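You operate a simulated robot arm through the tools that you are given. There is no shell and no other tool. Be economical: measure what you need, move in short steps, check, and stop when the job is done.

You run a simulated robot arm. Do the job below in one go: nothing can be reset, and whatever is moved stays where it is left.

TASK
Finish winding the black bobbin and take it over to the green machine.
Fine: traverse slide up, both halves firm and at about the rim mark; toggle into the white holder, latch off; stand it on the small broom table, leave the broom heads and the other bobbins. Set down upright: black bobbin.

It is judged by the outcome, as a careful person would: the job done as asked, and still so three seconds after it is handed in. It fails if anything else is knocked over, pushed out of place, dropped, spilled or broken.

THE ROBOT
A 6-joint arm with a two-finger parallel gripper on a trunk, on a base that drives. Base frame: it is fixed to the floor where the robot stands at the start and does not move with it; the origin is under the middle of the robot, x ahead of it, y to its left, z up. Readings come in m, rad, newtons and seconds.
With the tool pointing down near the work surface it reaches from about 0.14 to 0.82 m from the robot's upright axis, wherever it stands. Its first joint turns from -2.897 to 2.897 rad. Places, roughly: bobbin latch lever [0.5, 0.1, 0.9]; green broom head [-0.5, -1.25, 0.75]; orange skein ring (17x15x5 cm) [0.8, -0.6, 0.9]; top of the small broom table [-0.6, -1.3, 0.6]; traverse slide [0.5, 0, 0.9]; white holder [0.8, 0.2, 0.9]; yellow broom head [-0.5, -1.5, 0.75]. Payload 3.91 kg.
The tool frame sits at the grasp point between the pads (the TCP): z along the fingers, y along the line on which they close. The tips reach 0.03 m beyond it. The gripper opens to 0.11 m. The fingers are 0.02 m wide and 0.01 m thick; the gripper's body (0.048 by 0.112 m) begins 0.055 m behind the TCP.
Orientation is that of the tool frame in the base frame, as a unit quaternion [x, y, z, w]. With the fingers straight down and closing along the base's y, the tool's x points along the base's -x, its y along +y and its z along -z.

THE INTERFACE
- The arm moves only by the tool play_rows. Its argument "increments" is a list of rows, each a list of 6 numbers: the shift along the tool's x, y, z in mm, then the turn, a rotation vector about the tool's x, y, z in rad. In form: [[dx, dy, dz, wx, wy, wz], ...]. A call has 1 to 12 rows; each row shifts and turns the commanded pose from where the row before left it, along the tool's axes as they then stand. "hand" is the finger opening in mm, from 0 to 110, set as the call begins (left out, the last holds). Each row takes 0.2 s and may step no farther than 0.05 m and 0.15 rad from the row before; otherwise, or with a gripper value out of range, the whole call is refused. Where a pose cannot be reached the arm comes as near as it can. A force on the tool above 90 N (or 10 N above the force at the start of the call, whichever is more), or a blocked arm, ends the call early, and 0.2 s more pass. The fingers move at their own pace (about 0.108 m/s each) and stop on an object; they squeeze with about 38 N. The grip force told is the motor's: it shows also when the fingers shut on nothing. Time passes only in rows, and 0.2 s behind the last, so rows that do not move let the fingers close. It gives the time, the measured TCP pose, the force on the tool (base axes), the opening and the grip force at its end, in the units of the frame above (readings bear some noise), with the torque about the TCP (base axes, N m) and any sound that the robot's microphone picked up.
- Cameras (640 x 400 px; columns grow to the right, rows downward): "scene" is now at [-0.1107, -0.0292, 1.4946]; the picture's right is [-0.40, -0.92, 0.00], its down [-0.78, 0.34, -0.53] and it looks along [0.48, -0.21, -0.85] (base axes); focal length 214 px, centre (320, 200). "wrist" rides on the gripper at [0.077, 0.007, -0.114] in the tool frame; the picture's right is [-0.09, 1.00, 0.00], its down [-0.80, -0.07, -0.59] and it looks along [-0.59, -0.05, 0.80] (tool axes); focal length 270 px, centre (320, 200). There is no depth. A picture from a camera that has moved, and an enlarged one, comes with that camera's place and axes in the base frame and with its lens. The place of the scene camera against the robot may be out by one fixed shift of up to 0.025 m in any direction.
- get_image(camera): a new picture of that camera. It takes no simulated time.
- slide_trunk(by): slides the trunk up (or, below 0, down) by that many m; the arm and the scene camera ride with it, the base frame stays. It gives what a move gives, with no picture.
- steer(legs): drives the robot by 1 to 6 legs, each [ahead, left, turn to the left] in m, m and rad, along the robot's own axes; the way and the turn of a leg run together, so that a leg with both is an arc; at most 1.5 m and 3.142 rad a leg. The arm and the cameras ride along, it lands a little off, and it stops where it bumps. It gives what a move gives.
- pan_tilt(pan, tilt): turns the head with the scene camera to pan (to the left, within 1.501 rad either way) and tilt (down, from -0.506 to 1.204), counted from straight ahead of the robot. It gives what a move gives.
- close_up(camera, box): a new picture of the part [left, top, right, bottom] of that camera's present view, enlarged. It takes no simulated time.
- sign_off(): hands the job in; it is judged then, once.

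Go step by step. Nothing tells you exact positions but the pictures and the camera data: compare them with the known pose of the tool, close in by small moves and look again before you grip or let go. The budget is 120 turns and 78 pictures, counting those below and the enlarged ones. Unless the task says otherwise, let go and move clear before handing in, and close with one line.

The tools are called after "Request:" as name(argument=value, ...) on one line, values as JSON. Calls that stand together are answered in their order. play_rows: Moves the arm, as the interface text tells. Its arguments: {"type":"object","properties":{"increments":{"type":"array"},"hand":{"type":"number"}},"required":["increments"]} The other tools are called the same way: slide_trunk (by) slides the trunk up or down; steer (legs) drives the base; pan_tilt (pan, tilt) turns the head that bears the scene camera; get_image (camera) takes a picture; close_up (camera, box) takes an enlarged picture of a part of a camera's view; sign_off () hands the job in.

At the start:

```text
time: 0.0
tool_pos: [0.362, 0.193, 1.2142]
tcp_rot: [0.0, 1.0, 0.001, 0.0]
ft_force: [0.8, -0.4, 0.4]
moment: [0.03, -0.02, -0.05]
opening: 0.1099
finger_force: 0.1
trunk travel left (down, up): [-0.45, 0.09]
robot x, y, heading: [-0.0013, 0.0001, -0.003]
head pan, tilt: [-0.41, 1.014]
```

scene: 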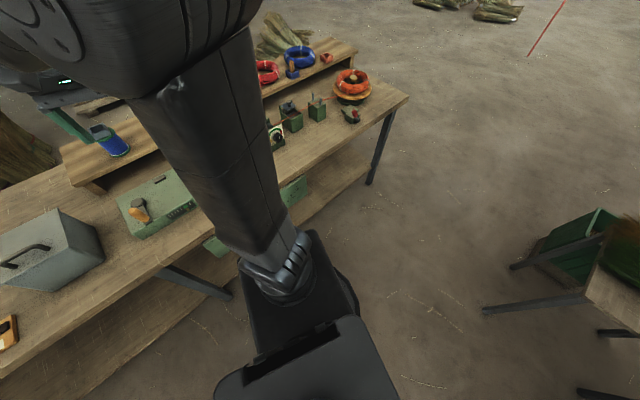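
wrist: 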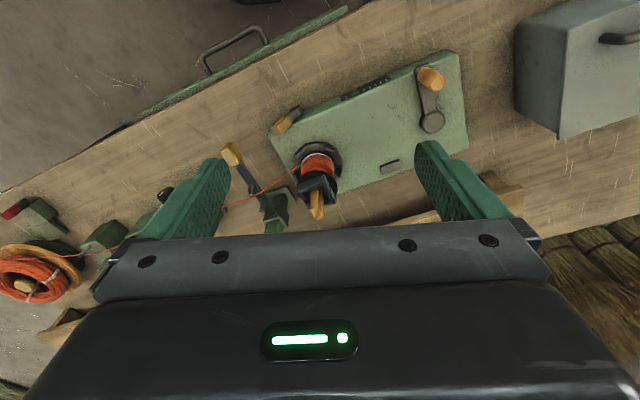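

I see a green winder with the black bobbin, a crank, a latch and a thread guide, all on the bench. I'll look closer from both cameras before touching anything.

Request:
close_up(camera="wrist", box=[200, 40, 480, 240])

Request:
close_up(camera="scene", box=[230, 20, 430, 150])

Request:
close_up(camera="scene", box=[0, 80, 240, 280])

```text
2.00 times, centred on (340, 140) of wrist
camera zoom: at [0.2848, 0.2013, 1.3267], right [0.09, 1.0, 0.0], down [0.8, -0.07, 0.59], along [0.59, -0.05, -0.8], focal length 541 px, centre (280, 320)
```

zoom: 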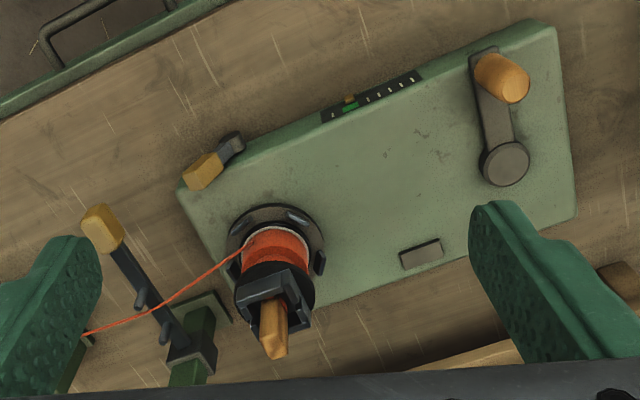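

```text
3.08 times, centred on (330, 85) of scene
camera zoom: at [-0.1107, -0.0292, 1.4946], right [-0.4, -0.92, 0.0], down [-0.78, 0.34, -0.53], along [0.48, -0.21, -0.85], focal length 660 px, centre (289, 554)
```

zoom: 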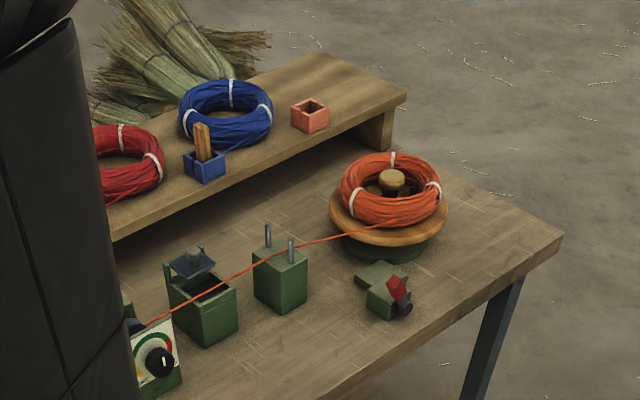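

```text
2.00 times, centred on (120, 180) of scene
camera zoom: at [-0.1107, -0.0292, 1.4946], right [-0.4, -0.92, 0.0], down [-0.78, 0.34, -0.53], along [0.48, -0.21, -0.85], focal length 429 px, centre (720, 240)
```

zoom: 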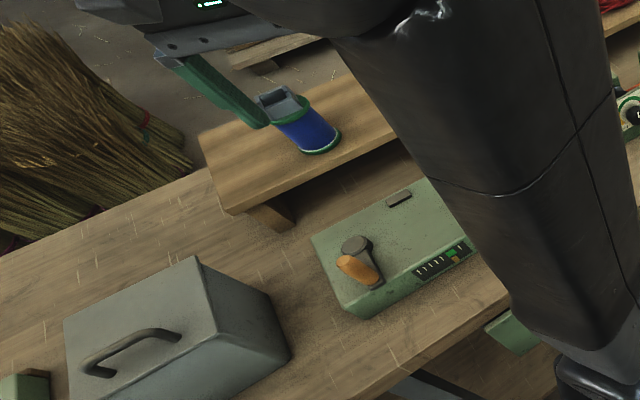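

The bobbin seems to be near (0.53, 0.17, 0.95), with the thread path to the right of it. I'll move the arm right to view the tension gear by wrist camera and open up the scene camera.

Request:
play_rows(increments=[[0, -50, 0, 0, 0, 0], [0, -50, 0, 0, 0, 0], [0, -50, 0, 0, 0, 0], [0, -50, 0, 0, 0, 0], [0, -50, 0, 0, 0, 0], [0, -50, 0, 0, 0, 0], [0, -50, 0, 0, 0, 0]])

Request:
pan_tilt(pan=0.2, tilt=0.75)

Request:
get_image(camera="scene")

Request:
get_image(camera="wrist")

```text
time: 1.6
tool_pos: [0.3664, -0.1545, 1.2142]
tcp_rot: [-0.001, 1.0, 0.001, 0.0]
ft_force: [-0.3, -0.1, -0.3]
moment: [0.0, -0.01, 0.05]
opening: 0.1101
finger_force: 0.2
trunk travel left (down, up): [-0.45, 0.09]
robot x, y, heading: [-0.0011, 0.0002, 0.004]
head pan, tilt: [-0.41, 1.014]
```

```text
time: 2.6
tool_pos: [0.3665, -0.1535, 1.2143]
tcp_rot: [0.001, 1.0, 0.001, 0.0]
ft_force: [-1.1, -0.8, -0.5]
moment: [-0.01, -0.01, -0.02]
opening: 0.1102
finger_force: 0.1
trunk travel left (down, up): [-0.45, 0.09]
robot x, y, heading: [0.0015, -0.0008, 0.001]
head pan, tilt: [0.201, 0.75]
```

```text
72 pictures are left
camera scene: at [-0.0926, 0.0146, 1.5147], right [0.2, -0.98, 0.0], down [-0.67, -0.14, -0.73], along [0.72, 0.15, -0.68], focal length 214 px, centre (320, 200)
```

scene: 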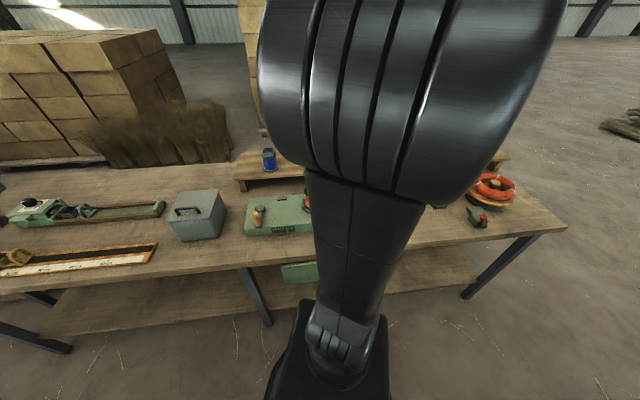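

```text
71 pictures are left
camera wrist: at [0.2882, -0.1472, 1.3268], right [0.09, 1.0, 0.0], down [0.8, -0.07, 0.59], along [0.59, -0.05, -0.8], focal length 270 px, centre (320, 200)
```

wrist: 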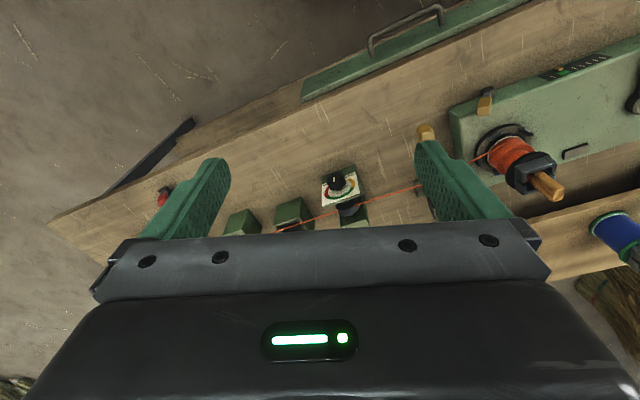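

The right-hand gear is in view. I'll enlarge the dial and bobbin.

Request:
close_up(camera="wrist", box=[210, 140, 410, 260])

Request:
close_up(camera="wrist", box=[400, 20, 640, 260])

Request:
close_up(camera="scene", box=[220, 140, 320, 250])

```text
3.20 times, centred on (310, 200) of wrist
camera zoom: at [0.2882, -0.1472, 1.3268], right [0.09, 1.0, 0.0], down [0.8, -0.07, 0.59], along [0.59, -0.05, -0.8], focal length 865 px, centre (352, 200)
```

zoom: 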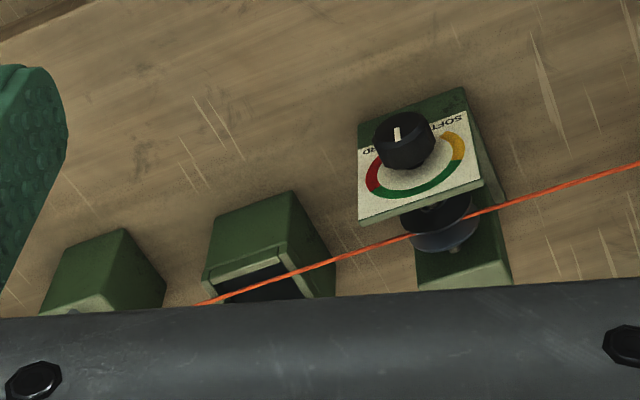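

```text
1.67 times, centred on (520, 140) of wrist
camera zoom: at [0.2882, -0.1472, 1.3268], right [0.09, 1.0, 0.0], down [0.8, -0.07, 0.59], along [0.59, -0.05, -0.8], focal length 450 px, centre (-13, 300)
```

zoom: 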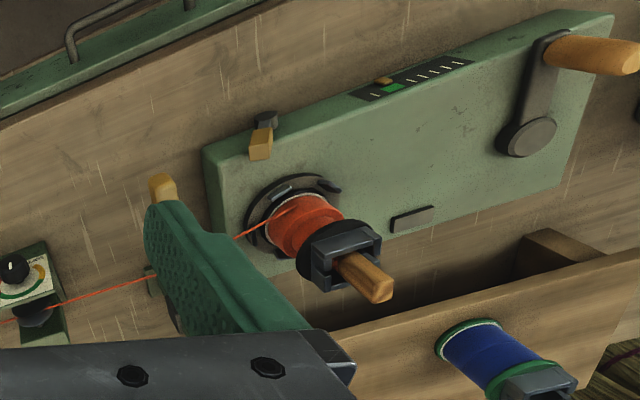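

```text
3.64 times, centred on (270, 195) of scene
camera zoom: at [-0.0926, 0.0146, 1.5147], right [0.2, -0.98, 0.0], down [-0.67, -0.14, -0.73], along [0.72, 0.15, -0.68], focal length 780 px, centre (502, 218)
```

zoom: 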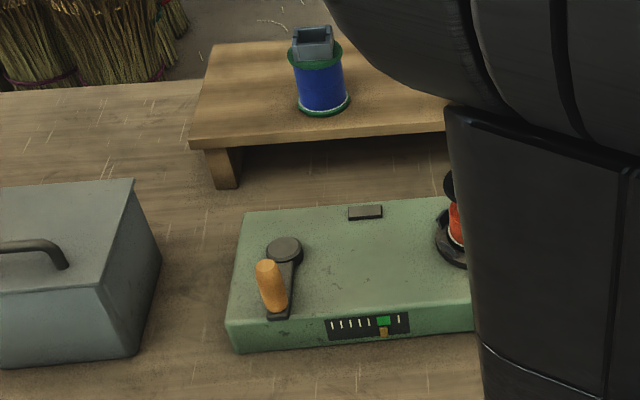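

Triangulating: bobbin axis ≈ (0.53, 0.175), toggle tip z≈1.01, crank pivot ≈ (0.47, 0.38) with its handle ≈ (0.39, 0.35, 0.92), and slide knob ≈ (0.49, 0.02, 0.89). I'll tilt the wrist camera for a lower side view.

Request:
play_rows(increments=[[0, 50, 0, 0, 0, 0], [0, 50, 0, 0, 0, 0], [0, 50, 0, 0, 0, 0], [0, 50, 0, 0, -0.15, 0], [30, 0, 0, 0, -0.15, 0], [30, 0, 30, 0, -0.15, 0], [30, 0, 30, 0, -0.15, 0], [0, 0, 20, 0, 0, 0]])

Request:
get_image(camera="wrist")

```text
time: 4.4
tool_pos: [0.3127, 0.0428, 1.1136]
tcp_rot: [0.0, 0.955, 0.0, 0.295]
ft_force: [-0.2, -0.4, 0.5]
moment: [0.0, 0.02, 0.01]
opening: 0.1104
finger_force: 0.0
trunk travel left (down, up): [-0.45, 0.09]
robot x, y, heading: [-0.0033, -0.0018, 0.003]
head pan, tilt: [0.201, 0.75]
```

```text
67 pictures are left
camera wrist: at [0.183, 0.0494, 1.1623], right [0.07, 1.0, 0.05], down [0.32, -0.07, 0.94], along [0.94, -0.05, -0.33], focal length 270 px, centre (320, 200)
```

wrist: 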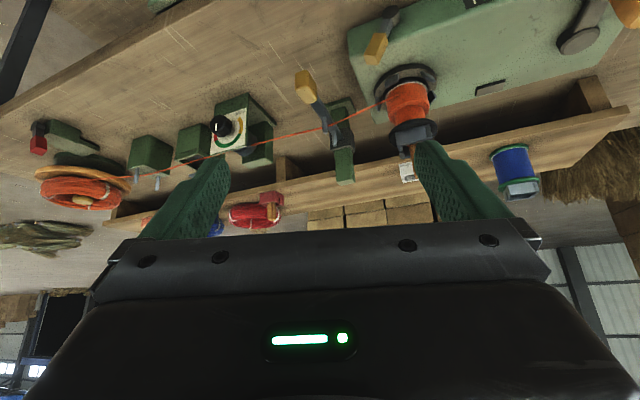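

Request:
close_up(camera="wrist", box=[270, 20, 470, 200])

Request:
close_up(camera="wrist", box=[180, 70, 290, 180])

```text
2.22 times, centred on (370, 110) of wrist
camera zoom: at [0.183, 0.0494, 1.1623], right [0.07, 1.0, 0.05], down [0.32, -0.07, 0.94], along [0.94, -0.05, -0.33], focal length 601 px, centre (209, 400)
```

zoom: 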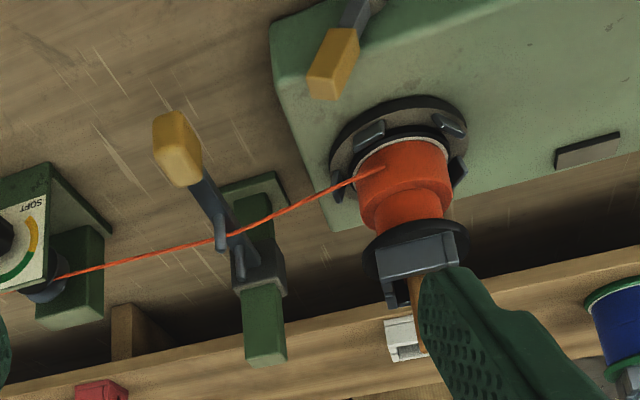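

```text
3.64 times, centred on (235, 125) of wrist
camera zoom: at [0.183, 0.0494, 1.1623], right [0.07, 1.0, 0.05], down [0.32, -0.07, 0.94], along [0.94, -0.05, -0.33], focal length 983 px, centre (629, 473)
```

zoom: 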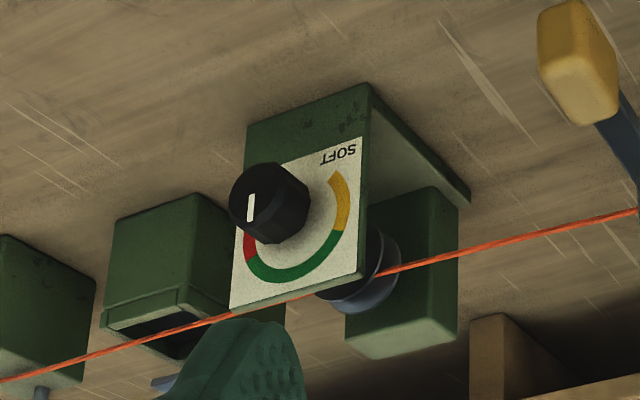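

The close-ups render sharply, so I'll use tighter boxes on the dial, the bobbin and the counter strip.

Request:
close_up(camera="wrist", box=[204, 106, 252, 136])

Request:
close_up(camera="wrist", box=[365, 50, 461, 140])

Request:
close_up(camera="scene", box=[245, 195, 325, 245])

```text
13.33 times, centred on (228, 121) of wrist
camera zoom: at [0.183, 0.0494, 1.1623], right [0.07, 1.0, 0.05], down [0.32, -0.07, 0.94], along [0.94, -0.05, -0.33], focal length 3604 px, centre (1547, 1253)
```

zoom: 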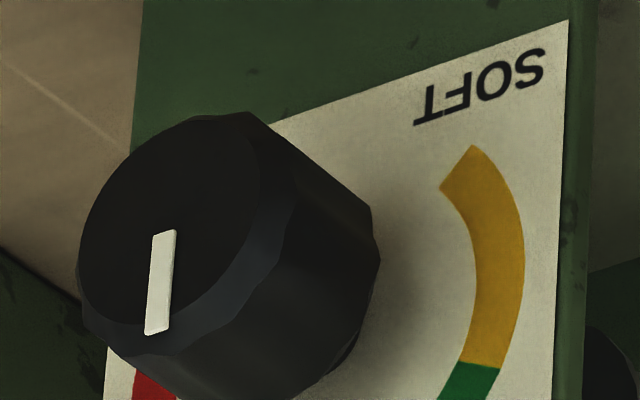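

```text
4.44 times, centred on (413, 95) of wrist
camera zoom: at [0.183, 0.0494, 1.1623], right [0.07, 1.0, 0.05], down [0.32, -0.07, 0.94], along [0.94, -0.05, -0.33], focal length 1201 px, centre (-93, 667)
```

zoom: 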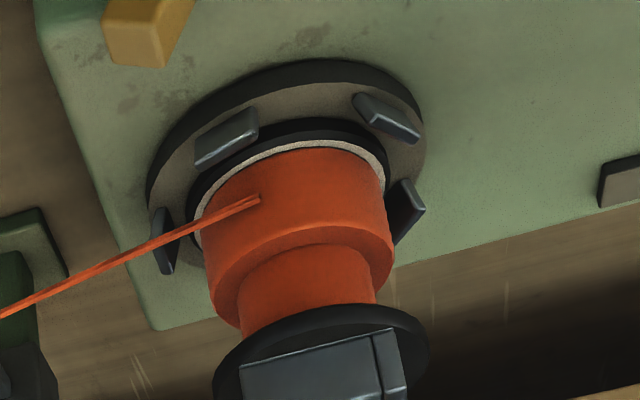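

```text
8.00 times, centred on (285, 220) of scene
camera zoom: at [-0.0923, 0.0149, 1.5148], right [0.2, -0.98, 0.0], down [-0.67, -0.14, -0.73], along [0.72, 0.15, -0.68], focal length 1716 px, centre (600, 40)
```

zoom: 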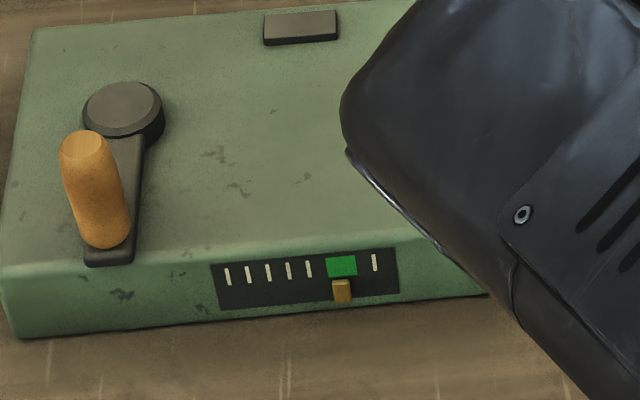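

The tension pointer is mid-green, the lower half is filled to the white rim ring and the upper half is thin. I'll check the red item and the rest of the thread path, then the broom table behind.

Request:
close_up(camera="wrist", box=[20, 110, 230, 220])

Request:
pan_tilt(pan=-1.5, tilt=0.7)

Request:
get_image(camera="scene")

```text
3.05 times, centred on (125, 165) of wrist
camera zoom: at [0.183, 0.0494, 1.1623], right [0.07, 1.0, 0.05], down [0.32, -0.07, 0.94], along [0.94, -0.05, -0.33], focal length 824 px, centre (914, 307)
```

zoom: 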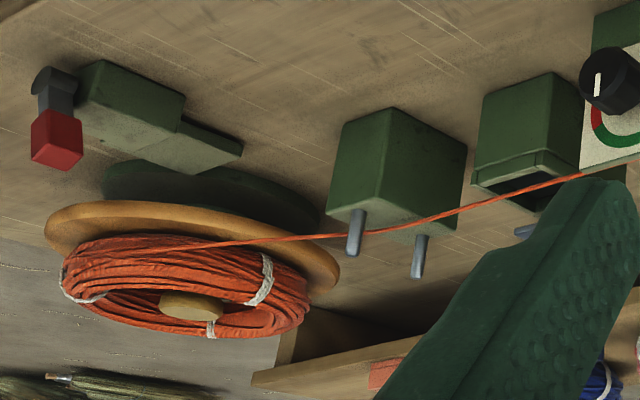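

```text
time: 6.1
tool_pos: [0.3127, 0.0427, 1.1139]
tcp_rot: [0.0, 0.955, 0.0, 0.296]
ft_force: [0.0, 0.8, 0.3]
moment: [0.0, 0.03, 0.0]
opening: 0.1099
finger_force: 0.0
trunk travel left (down, up): [-0.45, 0.09]
robot x, y, heading: [0.0017, -0.0006, -0.005]
head pan, tilt: [-1.499, 0.7]
```

```text
60 pictures are left
camera scene: at [-0.1677, -0.0865, 1.519], right [-1.0, -0.07, 0.0], down [-0.05, 0.64, -0.76], along [0.06, -0.76, -0.64], focal length 214 px, centre (320, 200)
```

scene: 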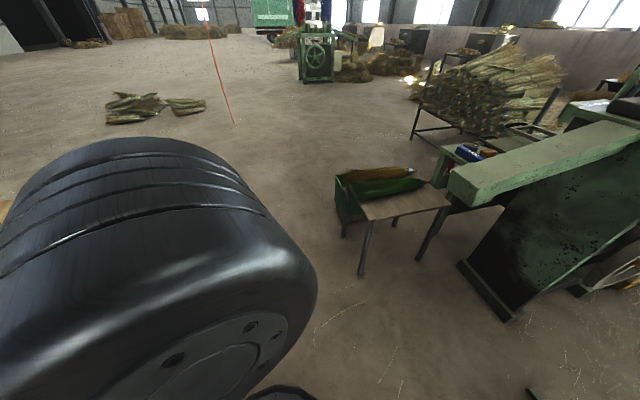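

The broom table and green machine stand behind me to the right. First I'll do the slide: straighten the tool and hover over the slide knob at (0.487, 0.02).

Request:
play_rows(increments=[[0, 0, 0, 0, 0.15, 0], [0, 0, 0, 0, 0.15, 0], [0, 0, 0, 0, 0.15, 0], [0, 0, 0, 0, 0.15, 0], [-45, -5, 0, 0, 0, 0], [-45, -5, 0, 0, 0, 0], [-45, -5, 30, 0, 0, 0.1], [-39, -8, 40, 0, 0, 0.1]], hand=70)

Request:
pan_tilt(pan=0, tilt=0.8)

Request:
get_image(camera="wrist")

Request:
get_image(camera="scene")

```text
refused: row 7 steps farther than a row can; nothing moved
```

```text
time: 7.7
tool_pos: [0.3116, 0.0428, 1.1134]
tcp_rot: [0.0, 0.955, -0.001, 0.296]
ft_force: [-0.4, 0.3, 0.7]
moment: [-0.01, 0.0, -0.02]
opening: 0.1099
finger_force: 0.1
trunk travel left (down, up): [-0.45, 0.09]
robot x, y, heading: [0.0005, 0.0047, -0.0]
head pan, tilt: [0.0, 0.799]
```

```text
59 pictures are left
camera wrist: at [0.1829, 0.0493, 1.1628], right [0.07, 1.0, 0.05], down [0.33, -0.07, 0.94], along [0.94, -0.05, -0.33], focal length 270 px, centre (320, 200)
```

wrist: 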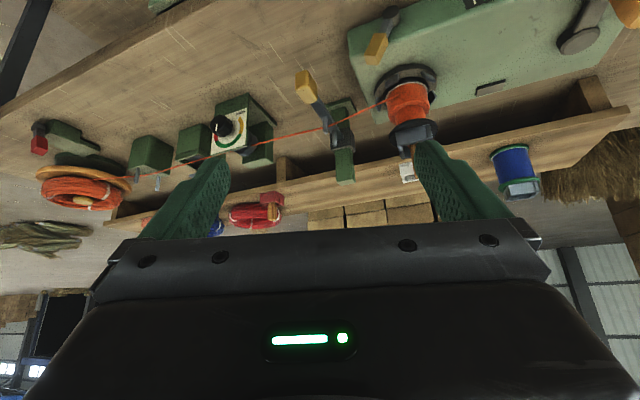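

```text
58 pictures are left
camera scene: at [-0.0932, -0.0019, 1.5108], right [0.0, -1.0, 0.0], down [-0.72, 0.0, -0.7], along [0.7, 0.0, -0.72], focal length 214 px, centre (320, 200)
```

scene: 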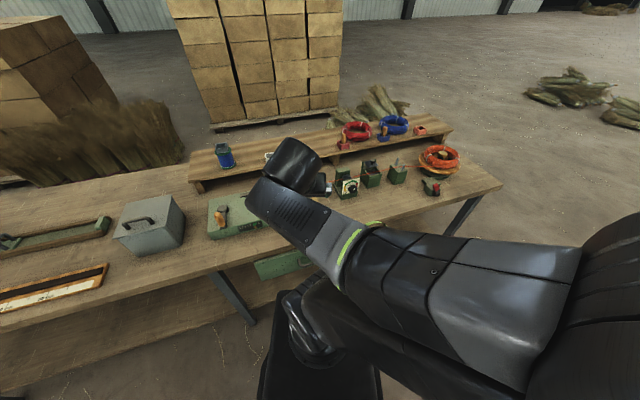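

The move was refused because a step was too long; I'll redo it with smaller steps.

Request:
play_rows(increments=[[0, 0, 0, 0, 0.15, 0], [0, 0, 0, 0, 0.15, 0], [0, 0, 0, 0, 0.15, 0], [0, 0, 0, 0, 0.15, 0], [-45, -5, 0, 0, 0, 0], [-45, -5, 0, 0, 0, 0], [-40, -5, 15, 0, 0, -0.1], [-35, -3, 30, 0, 0, -0.1], [0, 0, 50, 0, 0, 0]], hand=70)

Request:
get_image(camera="wrist")

Request:
close_up(camera="scene", box=[180, 120, 480, 280])

```text
time: 9.7
tool_pos: [0.4723, 0.0306, 1.0216]
tcp_rot: [-0.101, 0.995, -0.001, -0.001]
ft_force: [0.5, 0.2, -0.1]
moment: [-0.03, 0.0, -0.02]
opening: 0.0701
finger_force: 0.1
trunk travel left (down, up): [-0.45, 0.09]
robot x, y, heading: [0.0003, -0.0016, -0.001]
head pan, tilt: [0.0, 0.799]
```

```text
57 pictures are left
camera wrist: at [0.3947, 0.0209, 1.1343], right [-0.11, 0.99, 0.0], down [0.8, 0.09, 0.59], along [0.59, 0.07, -0.8], focal length 270 px, centre (320, 200)
```

wrist: 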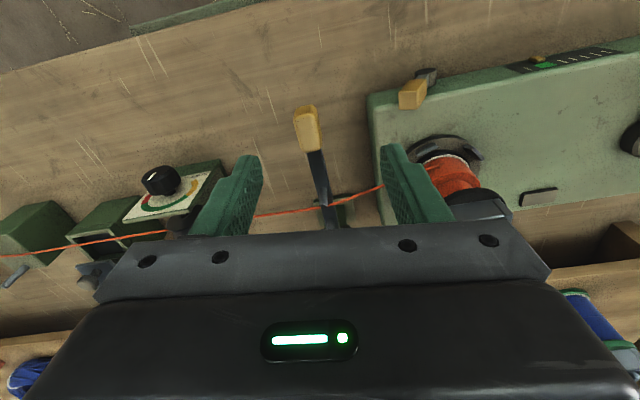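

```text
2.13 times, centred on (330, 200) of scene
camera zoom: at [-0.0926, -0.0017, 1.5108], right [0.0, -1.0, 0.0], down [-0.72, 0.0, -0.7], along [0.7, 0.0, -0.72], focal length 458 px, centre (299, 200)
```

zoom: 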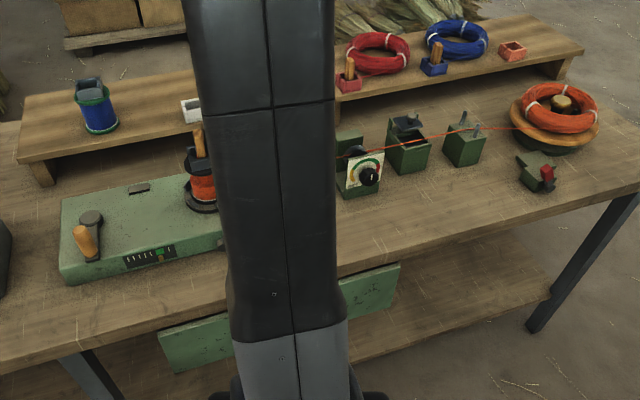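

Request:
close_up(camera="scene", box=[335, 170, 371, 200])

Request:
close_up(camera="wrist", box=[280, 95, 360, 235])

```text
13.33 times, centred on (353, 185) of scene
camera zoom: at [-0.0926, -0.0017, 1.5108], right [0.0, -1.0, 0.0], down [-0.72, 0.0, -0.7], along [0.7, 0.0, -0.72], focal length 2860 px, centre (-120, 400)
```

zoom: 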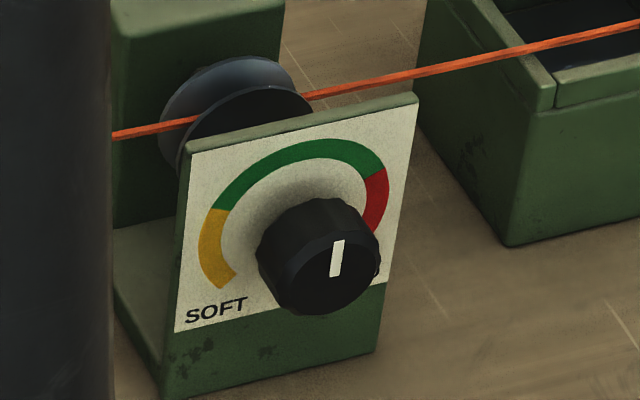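

```text
2.86 times, centred on (320, 165) of wrist
camera zoom: at [0.3947, 0.0209, 1.1343], right [-0.11, 0.99, 0.0], down [0.8, 0.09, 0.59], along [0.59, 0.07, -0.8], focal length 772 px, centre (320, 300)
```

zoom: 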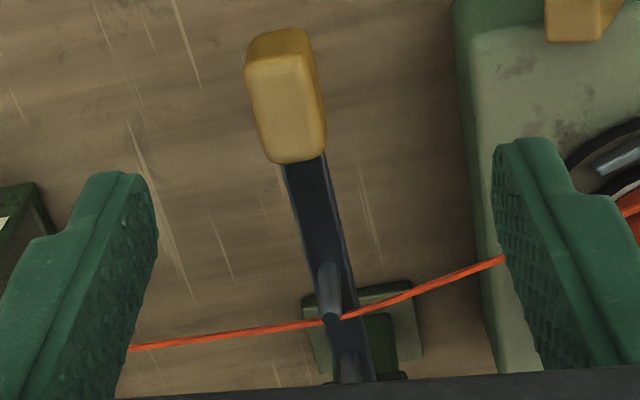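

The slide handle lies along its bar, yawed ≈0.3 rad, centred at ≈(0.492, 0.021, 0.89). Next I'll align and descend around it.

Request:
play_rows(increments=[[-17, -13, 0, 0, 0, -0.1], [0, 0, 45, 0, 0, 0], [0, 0, 45, 0, 0, 0], [0, 0, 37, 0, 0, 0], [0, 0, 0, 0, 0, 0]])

Request:
get_image(camera="wrist")

```text
time: 10.9
tool_pos: [0.4945, 0.0197, 0.894]
tcp_rot: [-0.15, 0.989, 0.0, 0.0]
ft_force: [-0.2, -0.3, 0.3]
moment: [0.01, 0.02, -0.03]
opening: 0.07
finger_force: 0.0
trunk travel left (down, up): [-0.45, 0.09]
robot x, y, heading: [0.0046, 0.0, 0.002]
head pan, tilt: [0.0, 0.799]
```

```text
53 pictures are left
camera wrist: at [0.4177, 0.0032, 1.0066], right [-0.21, 0.98, 0.0], down [0.79, 0.17, 0.59], along [0.58, 0.13, -0.8], focal length 270 px, centre (320, 200)
```

wrist: 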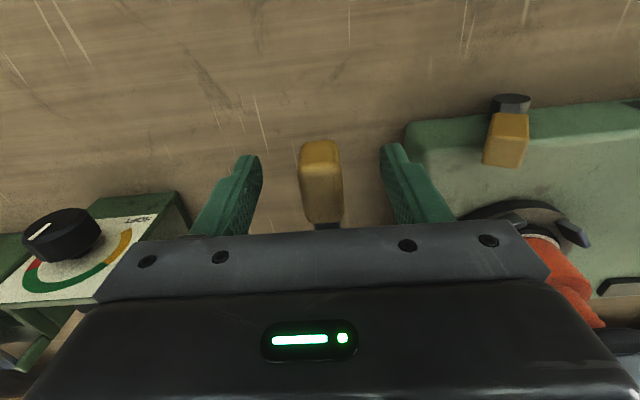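

The handle sits centred between the pads at TCP depth. Now I'll close the fingers.

Request:
play_rows(increments=[[0, 0, 0, 0, 0, 0], [0, 0, 0, 0, 0, 0], [0, 0, 0, 0, 0, 0]], hand=10)

Request:
play_rows(increments=[[0, 0, -6, 0, 0, 0], [0, 0, -6, 0, 0, 0], [0, 0, 0, 0, 0, 0]])

```text
time: 11.7
tool_pos: [0.493, 0.0206, 0.8953]
tcp_rot: [-0.151, 0.989, 0.0, 0.0]
ft_force: [-2.8, 4.3, -1.2]
moment: [0.15, -0.13, 0.98]
opening: 0.0218
finger_force: 45.4
trunk travel left (down, up): [-0.45, 0.09]
robot x, y, heading: [-0.0001, 0.0025, 0.001]
head pan, tilt: [0.0, 0.799]
```

```text
time: 12.5
tool_pos: [0.4931, 0.0199, 0.9062]
tcp_rot: [-0.15, 0.989, 0.0, 0.0]
ft_force: [-5.4, 5.1, 0.0]
moment: [-0.05, 0.36, 0.95]
opening: 0.0219
finger_force: 45.1
trunk travel left (down, up): [-0.45, 0.09]
robot x, y, heading: [-0.0014, -0.0015, -0.003]
head pan, tilt: [0.0, 0.799]
```

It's gripped and rising easily. I'll continue up in small steps, watching for the stop.

Request:
play_rows(increments=[[0, 0, -5, 0, 0, 0], [0, 0, -5, 0, 0, 0], [0, 0, 0, 0, 0, 0]])

Request:
play_rows(increments=[[0, 0, -4, 0, 0, 0], [0, 0, -4, 0, 0, 0], [0, 0, 0, 0, 0, 0]])

Request:
get_image(camera="wrist")

```text
time: 13.3
tool_pos: [0.4946, 0.0202, 0.9153]
tcp_rot: [-0.151, 0.989, -0.001, 0.0]
ft_force: [-7.6, 6.6, -1.4]
moment: [-0.06, 0.49, 0.92]
opening: 0.0219
finger_force: 44.6
trunk travel left (down, up): [-0.45, 0.09]
robot x, y, heading: [-0.0036, -0.0008, -0.0]
head pan, tilt: [0.0, 0.799]
```

```text
time: 14.1
tool_pos: [0.4923, 0.0201, 0.9224]
tcp_rot: [-0.15, 0.989, 0.001, 0.0]
ft_force: [-12.3, 5.6, 0.7]
moment: [-0.16, 0.74, 0.89]
opening: 0.0219
finger_force: 45.0
trunk travel left (down, up): [-0.45, 0.09]
robot x, y, heading: [0.0031, 0.0004, -0.003]
head pan, tilt: [0.0, 0.799]
```

```text
52 pictures are left
camera wrist: at [0.4173, 0.0039, 1.0359], right [-0.21, 0.98, 0.0], down [0.79, 0.17, 0.59], along [0.58, 0.13, -0.8], focal length 270 px, centre (320, 200)
```

wrist: 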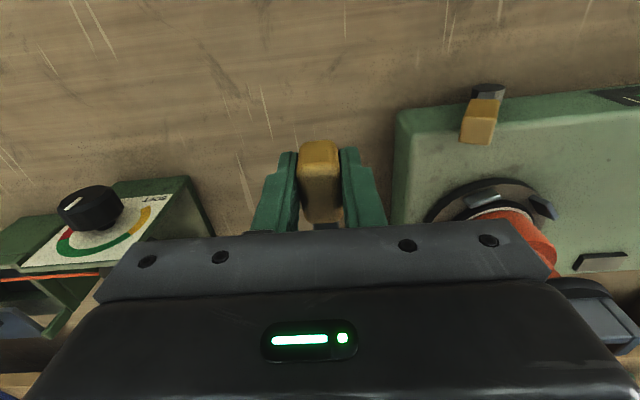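

There's a side force toward −x that grows with height, so the rail may lean. I'll yield a little toward −x and continue.

Request:
play_rows(increments=[[3, 0, 0, 0, 0, 0], [0, 0, 0, 0, 0, 0]])

Request:
close_up(camera="scene", box=[180, 120, 400, 260])

```text
time: 14.7
tool_pos: [0.4945, 0.0202, 0.9227]
tcp_rot: [-0.15, 0.989, 0.0, 0.002]
ft_force: [2.4, 9.3, 1.3]
moment: [-0.02, 0.27, 1.01]
opening: 0.0219
finger_force: 45.4
trunk travel left (down, up): [-0.45, 0.09]
robot x, y, heading: [0.0002, -0.0033, -0.002]
head pan, tilt: [0.0, 0.799]
```

```text
2.86 times, centred on (290, 190) of scene
camera zoom: at [-0.0926, -0.0005, 1.5108], right [0.0, -1.0, 0.0], down [-0.72, 0.0, -0.7], along [0.7, 0.0, -0.72], focal length 613 px, centre (406, 229)
```

zoom: 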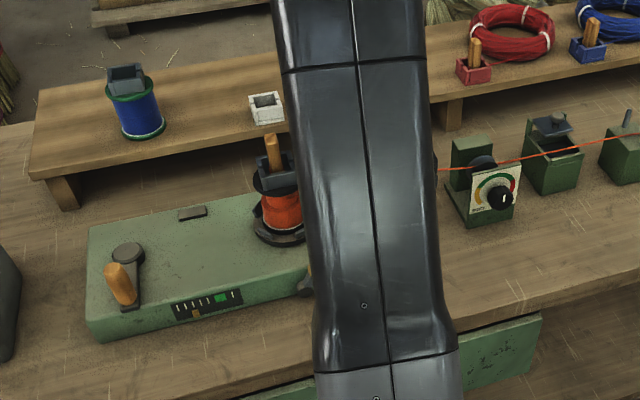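

The counter pointer jumped from green to the second tick, so it shows the fill of the half being wound. I'll check whether the slide is at its stop with a bit more lift.

Request:
play_rows(increments=[[0, 0, -4, 0, 0, 0], [0, 0, -3, 0, 0, 0], [0, 0, 0, 0, 0, 0]])

Request:
close_up(camera="scene", box=[255, 160, 295, 220])

```text
time: 15.5
tool_pos: [0.4942, 0.0209, 0.9269]
tcp_rot: [-0.149, 0.989, 0.0, -0.002]
ft_force: [5.2, 13.2, -25.7]
moment: [0.27, -0.68, 0.92]
opening: 0.0219
finger_force: 45.0
trunk travel left (down, up): [-0.45, 0.09]
robot x, y, heading: [-0.0018, -0.0001, -0.005]
head pan, tilt: [0.0, 0.799]
```

```text
6.67 times, centred on (275, 190) of scene
camera zoom: at [-0.0902, 0.0001, 1.5106], right [0.0, -1.0, 0.0], down [-0.72, 0.0, -0.7], along [0.7, 0.0, -0.72], focal length 1430 px, centre (620, 267)
```

zoom: 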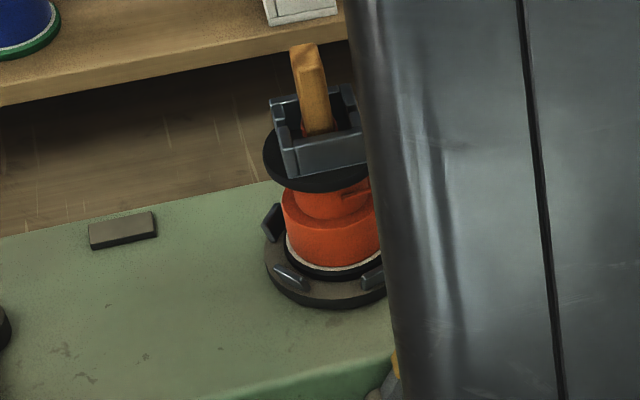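

It hit the top stop at ≈30 mm travel. I'll relax the lift, release and go up clear.

Request:
play_rows(increments=[[0, 0, 3, 0, 0, 0], [0, 0, 0, 0, 0, 0]])

Request:
play_rows(increments=[[0, 0, 0, 0, 0, 0], [0, 0, 0, 0, 0, 0], [0, 0, -40, 0, 0, 0], [0, 0, -40, 0, 0, 0], [0, 0, -40, 0, 0, 0], [45, 0, 0, 0, 0, 0.15], [45, 0, 0, 0, 0, 0.15]], hand=60)

Request:
get_image(camera="wrist")

```text
time: 16.1
tool_pos: [0.4937, 0.0218, 0.9266]
tcp_rot: [-0.15, 0.989, 0.0, 0.0]
ft_force: [6.6, 10.8, -4.7]
moment: [-0.39, 1.22, 0.92]
opening: 0.0221
finger_force: 44.8
trunk travel left (down, up): [-0.45, 0.09]
robot x, y, heading: [0.0039, 0.0002, 0.0]
head pan, tilt: [0.0, 0.799]
```

```text
time: 17.7
tool_pos: [0.4043, -0.0029, 1.0464]
tcp_rot: [0.0, 1.0, 0.0, 0.0]
ft_force: [-0.8, -0.6, 0.5]
moment: [-0.01, 0.0, 0.03]
opening: 0.0601
finger_force: 0.1
trunk travel left (down, up): [-0.45, 0.09]
robot x, y, heading: [-0.0045, 0.0007, 0.003]
head pan, tilt: [0.0, 0.799]
```

```text
49 pictures are left
camera wrist: at [0.3263, 0.0041, 1.1587], right [0.09, 1.0, 0.0], down [0.8, -0.07, 0.59], along [0.59, -0.05, -0.8], focal length 270 px, centre (320, 200)
```

wrist: 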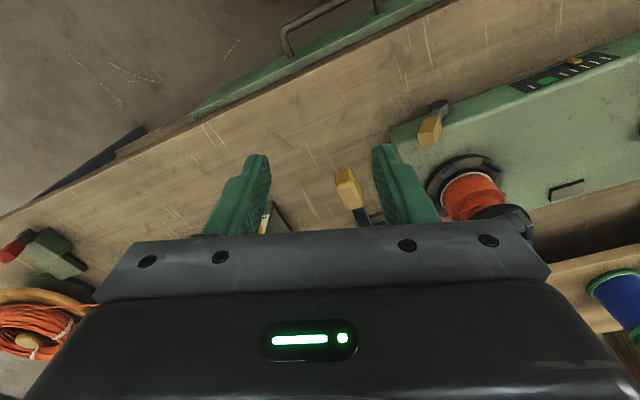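

The slide stays up. Next is the crank: move over to view it from above.

Request:
play_rows(increments=[[0, 50, 0, 0, 0, 0], [0, 50, 0, 0, 0, 0], [0, 50, 0, 0, 0, 0], [0, 50, 0, 0, 0, 0], [0, 50, 0, 0, 0, 0], [0, 50, 0, 0, 0, 0], [10, 48, 0, 0, 0, 0]], hand=70)

Request:
get_image(camera="wrist")

Request:
close_up(camera="scene", box=[180, 120, 480, 280])

```text
time: 19.3
tool_pos: [0.3938, 0.3511, 1.0488]
tcp_rot: [0.0, 1.0, -0.001, 0.0]
ft_force: [-0.7, 0.7, -0.3]
moment: [0.0, -0.03, 0.04]
opening: 0.0699
finger_force: 0.0
trunk travel left (down, up): [-0.45, 0.09]
robot x, y, heading: [0.0037, 0.0022, 0.0]
head pan, tilt: [0.0, 0.799]
```

```text
48 pictures are left
camera wrist: at [0.3161, 0.3584, 1.1608], right [0.09, 1.0, 0.0], down [0.8, -0.07, 0.59], along [0.59, -0.05, -0.8], focal length 270 px, centre (320, 200)
```

wrist: 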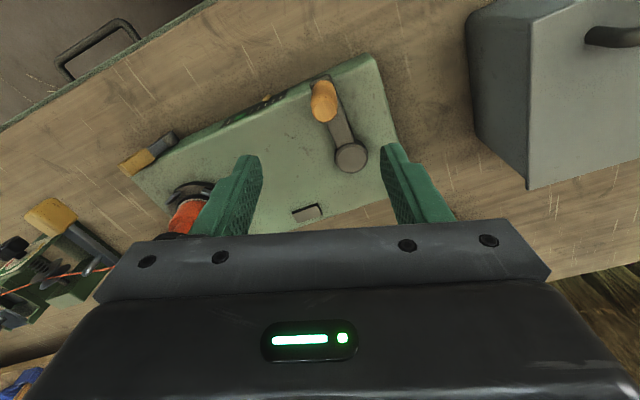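

```text
2.13 times, centred on (330, 200) of scene
camera zoom: at [-0.0931, -0.001, 1.5108], right [0.0, -1.0, 0.0], down [-0.72, 0.0, -0.7], along [0.7, 0.0, -0.72], focal length 458 px, centre (299, 200)
```

zoom: 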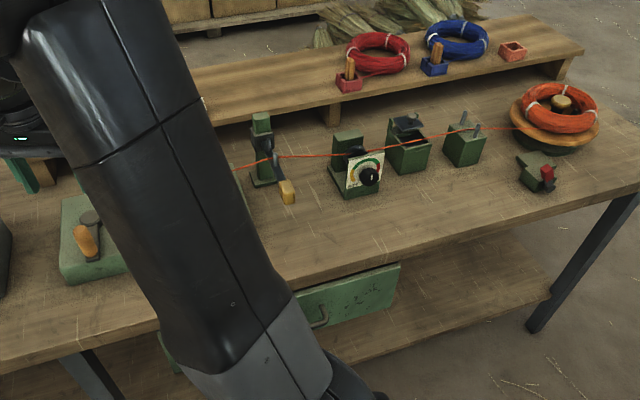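

Request:
close_up(camera="wrist", box=[295, 70, 385, 180])

```text
3.64 times, centred on (340, 125) of wrist
camera zoom: at [0.3161, 0.3584, 1.1608], right [0.09, 1.0, 0.0], down [0.8, -0.07, 0.59], along [0.59, -0.05, -0.8], focal length 983 px, centre (247, 473)
```

zoom: 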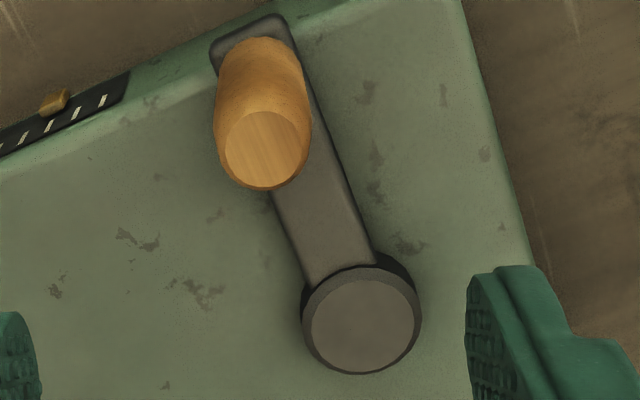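

The handle axis is ≈(0.391, 0.356), 21 mm thick with its top at z≈0.933; the pivot is ≈(0.468, 0.383), so the radius is ≈0.081. Next I'll descend over the handle.

Request:
play_rows(increments=[[3, 5, 30, 0, 0, 0], [0, 0, 50, 0, 0, 0], [0, 0, 49, 0, 0, 0], [0, 0, 0, 0, 0, 0]])

Request:
close_up(camera="wrist", box=[220, 120, 420, 245])

```text
time: 20.3
tool_pos: [0.3894, 0.356, 0.9173]
tcp_rot: [0.0, 1.0, 0.0, 0.0]
ft_force: [-0.6, -0.6, 0.3]
moment: [0.0, 0.04, 0.0]
opening: 0.0701
finger_force: 0.0
trunk travel left (down, up): [-0.45, 0.09]
robot x, y, heading: [0.0023, -0.0009, -0.002]
head pan, tilt: [0.0, 0.799]
```

```text
3.20 times, centred on (320, 182) of wrist
camera zoom: at [0.3129, 0.3621, 1.0298], right [0.09, 1.0, 0.0], down [0.8, -0.07, 0.59], along [0.59, -0.05, -0.8], focal length 865 px, centre (320, 256)
```

zoom: 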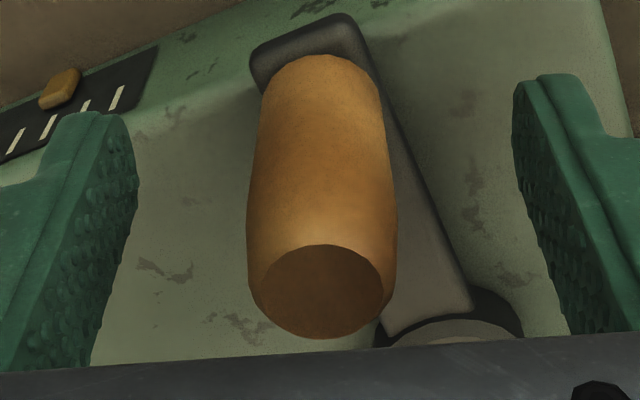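

The handle is centred; I'll close and try a small clockwise turn of 45°.

Request:
play_rows(increments=[[0, 0, 0, 0, 0, 0], [0, 0, 0, 0, 0, 0], [0, 0, 0, 0, 0, 0]], hand=10)

Request:
play_rows(increments=[[4.4, 20.9, 0, 0, 0, 0], [-1.2, 21.2, 0, 0, 0, 0], [-6.7, 20.3, 0, 0, 0, 0]])

Request:
get_image(camera="scene")

```text
time: 21.1
tool_pos: [0.3905, 0.3554, 0.9176]
tcp_rot: [-0.001, 1.0, 0.0, 0.0]
ft_force: [-0.9, 0.2, 0.9]
moment: [-0.04, -0.25, -0.01]
opening: 0.0233
finger_force: 44.8
trunk travel left (down, up): [-0.45, 0.09]
robot x, y, heading: [-0.0037, 0.0039, 0.002]
head pan, tilt: [0.0, 0.799]
```

```text
time: 21.9
tool_pos: [0.3931, 0.4197, 0.9168]
tcp_rot: [-0.001, 1.0, 0.001, 0.001]
ft_force: [-2.3, 3.5, 2.5]
moment: [-0.44, 0.62, 0.01]
opening: 0.0234
finger_force: 45.1
trunk travel left (down, up): [-0.45, 0.09]
robot x, y, heading: [0.0027, -0.0013, 0.003]
head pan, tilt: [0.0, 0.799]
```

```text
44 pictures are left
camera scene: at [-0.0933, -0.0015, 1.5108], right [0.0, -1.0, 0.0], down [-0.72, 0.0, -0.7], along [0.7, 0.0, -0.72], focal length 214 px, centre (320, 200)
```

scene: 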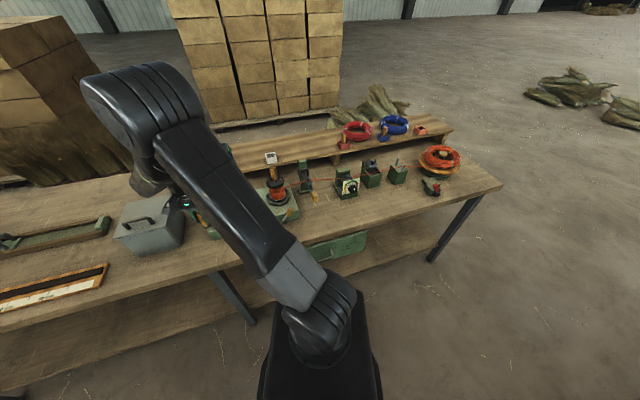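

The crank turns easily. I'll look closely at the bobbin and thread.

Request:
close_up(camera="scene", box=[255, 150, 375, 225])

```text
5.33 times, centred on (315, 188) of scene
camera zoom: at [-0.0933, -0.0015, 1.5108], right [0.0, -1.0, 0.0], down [-0.72, 0.0, -0.7], along [0.7, 0.0, -0.72], focal length 1144 px, centre (347, 267)
```

zoom: 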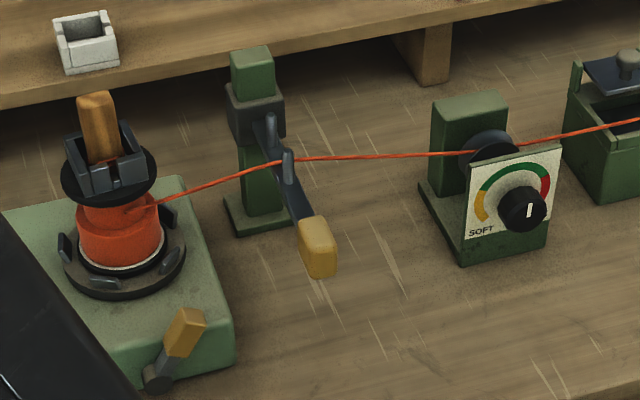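

Thread feeds from the slide to the upper half correctly. I'll do half a turn, check the forces, then finish the turn.

Request:
play_rows(increments=[[-27.5, 32.0, 0, 0, 0, 0], [-39.9, 14.0, 0, 0, 0, 0], [-41.5, -7.9, 0, 0, 0, 0], [-32.0, -27.5, 0, 0, 0, 0], [-14.0, -39.9, 0, 0, 0, 0], [7.9, -41.5, 0, 0, 0, 0]])

Request:
play_rows(increments=[[27.5, -32.0, 0, 0, 0, 0], [39.9, -14.0, 0, 0, 0, 0], [41.5, 7.9, 0, 0, 0, 0], [32.0, 27.5, 0, 0, 0, 0], [14.0, 39.9, 0, 0, 0, 0], [-7.9, 41.5, 0, 0, 0, 0]])

Request:
close_up(camera="scene", box=[255, 150, 375, 225])

```text
time: 23.3
tool_pos: [0.54, 0.3371, 0.917]
tcp_rot: [0.001, 1.0, -0.002, -0.003]
ft_force: [7.3, -8.1, -1.8]
moment: [1.01, 0.38, -0.06]
opening: 0.0228
finger_force: 44.5
trunk travel left (down, up): [-0.45, 0.09]
robot x, y, heading: [-0.0007, 0.0024, 0.005]
head pan, tilt: [0.0, 0.799]
```

```text
time: 24.7
tool_pos: [0.3922, 0.4222, 0.917]
tcp_rot: [-0.001, 1.0, -0.001, 0.0]
ft_force: [0.2, 3.8, -31.0]
moment: [0.41, -0.54, 0.02]
opening: 0.0231
finger_force: 44.6
trunk travel left (down, up): [-0.45, 0.09]
robot x, y, heading: [0.0016, -0.0031, 0.005]
head pan, tilt: [0.0, 0.799]
```

```text
5.33 times, centred on (315, 188) of scene
camera zoom: at [-0.0911, 0.0012, 1.5107], right [0.0, -1.0, 0.0], down [-0.72, 0.0, -0.7], along [0.7, 0.0, -0.72], focal length 1144 px, centre (347, 267)
```

zoom: 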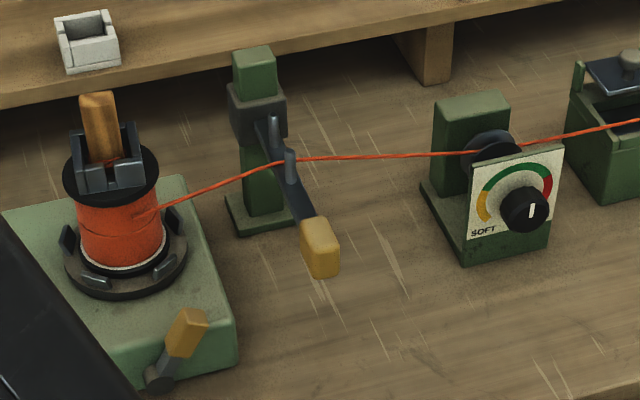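

The upper half has filled quickly after about 1.1 turns. I'll read the counter with the wrist camera.

Request:
close_up(camera="wrist", box=[60, 80, 260, 205])

Request:
close_up(camera="scene", box=[262, 165, 292, 210])

```text
3.20 times, centred on (160, 142) of wrist
camera zoom: at [0.3145, 0.4282, 1.0302], right [0.09, 1.0, 0.0], down [0.8, -0.07, 0.59], along [0.59, -0.05, -0.8], focal length 865 px, centre (832, 384)
```

zoom: 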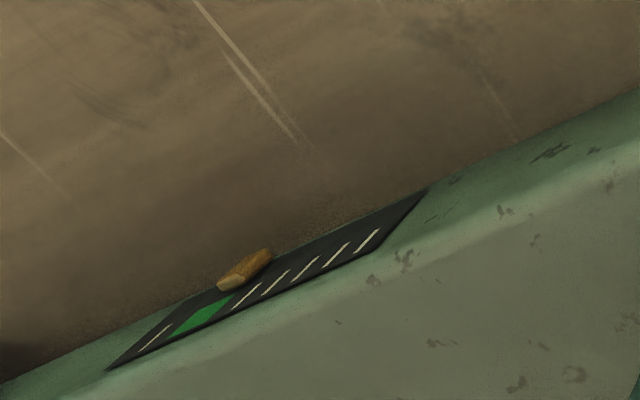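

```text
8.89 times, centred on (277, 188) of scene
camera zoom: at [-0.0911, 0.0012, 1.5107], right [0.0, -1.0, 0.0], down [-0.72, 0.0, -0.7], along [0.7, 0.0, -0.72], focal length 1906 px, centre (702, 311)
```

zoom: 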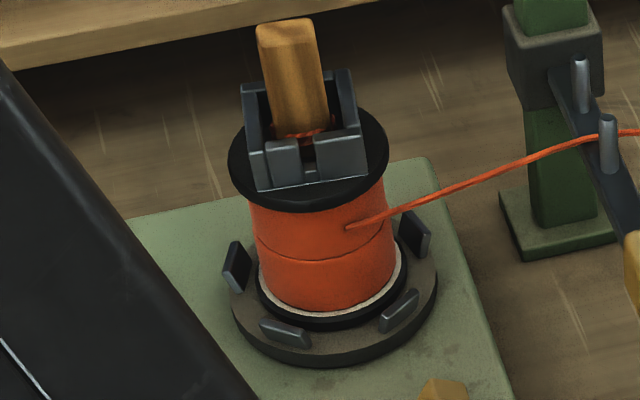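

The pointer is about at tick 5, one short of green, and it moves about 2.7 ticks per turn. I'll turn 90° more and look again.

Request:
play_rows(increments=[[-27.5, 32.0, 0, 0, 0, 0], [-39.9, 14.0, 0, 0, 0, 0], [-41.5, -7.9, 0, 0, 0, 0], [0, 0, 0, 0, 0, 0]])

Request:
close_up(camera="scene", box=[225, 160, 305, 240])

```text
time: 25.7
tool_pos: [0.5056, 0.4591, 0.92]
tcp_rot: [0.0, 1.0, 0.002, 0.004]
ft_force: [21.9, 36.2, -2.0]
moment: [-0.77, -0.76, 0.18]
opening: 0.0231
finger_force: 45.2
trunk travel left (down, up): [-0.45, 0.09]
robot x, y, heading: [0.0011, -0.0014, 0.0]
head pan, tilt: [0.0, 0.799]
```

```text
5.00 times, centred on (265, 200) of scene
camera zoom: at [-0.0897, 0.0037, 1.5111], right [0.0, -1.0, 0.0], down [-0.72, 0.0, -0.7], along [0.7, 0.0, -0.72], focal length 1072 px, centre (595, 200)
```

zoom: 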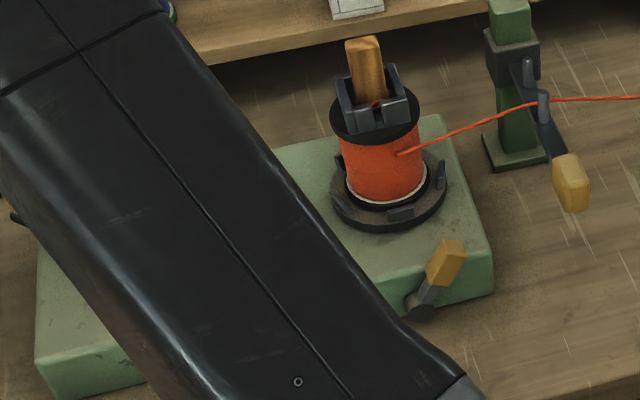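

Request:
close_up(camera="scene", box=[262, 172, 286, 204])

Request:
close_up(camera="wrist", box=[0, 0, 240, 150])

```text
12.50 times, centred on (274, 188) of scene
camera zoom: at [-0.0897, 0.0037, 1.5111], right [0.0, -1.0, 0.0], down [-0.72, 0.0, -0.7], along [0.7, 0.0, -0.72], focal length 2681 px, centre (895, 350)
```

zoom: 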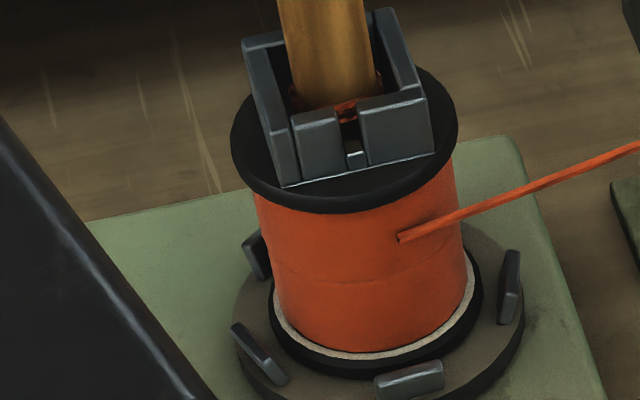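

```text
2.67 times, centred on (120, 75) of wrist
camera zoom: at [0.4273, 0.4651, 1.0311], right [0.09, 1.0, 0.0], down [0.8, -0.07, 0.6], along [0.6, -0.05, -0.8], focal length 721 px, centre (853, 533)
```

zoom: 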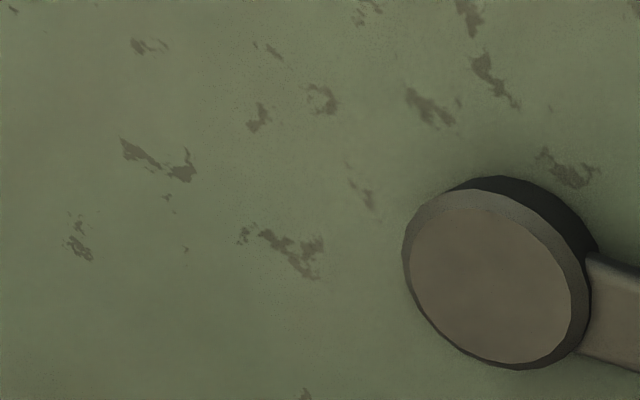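

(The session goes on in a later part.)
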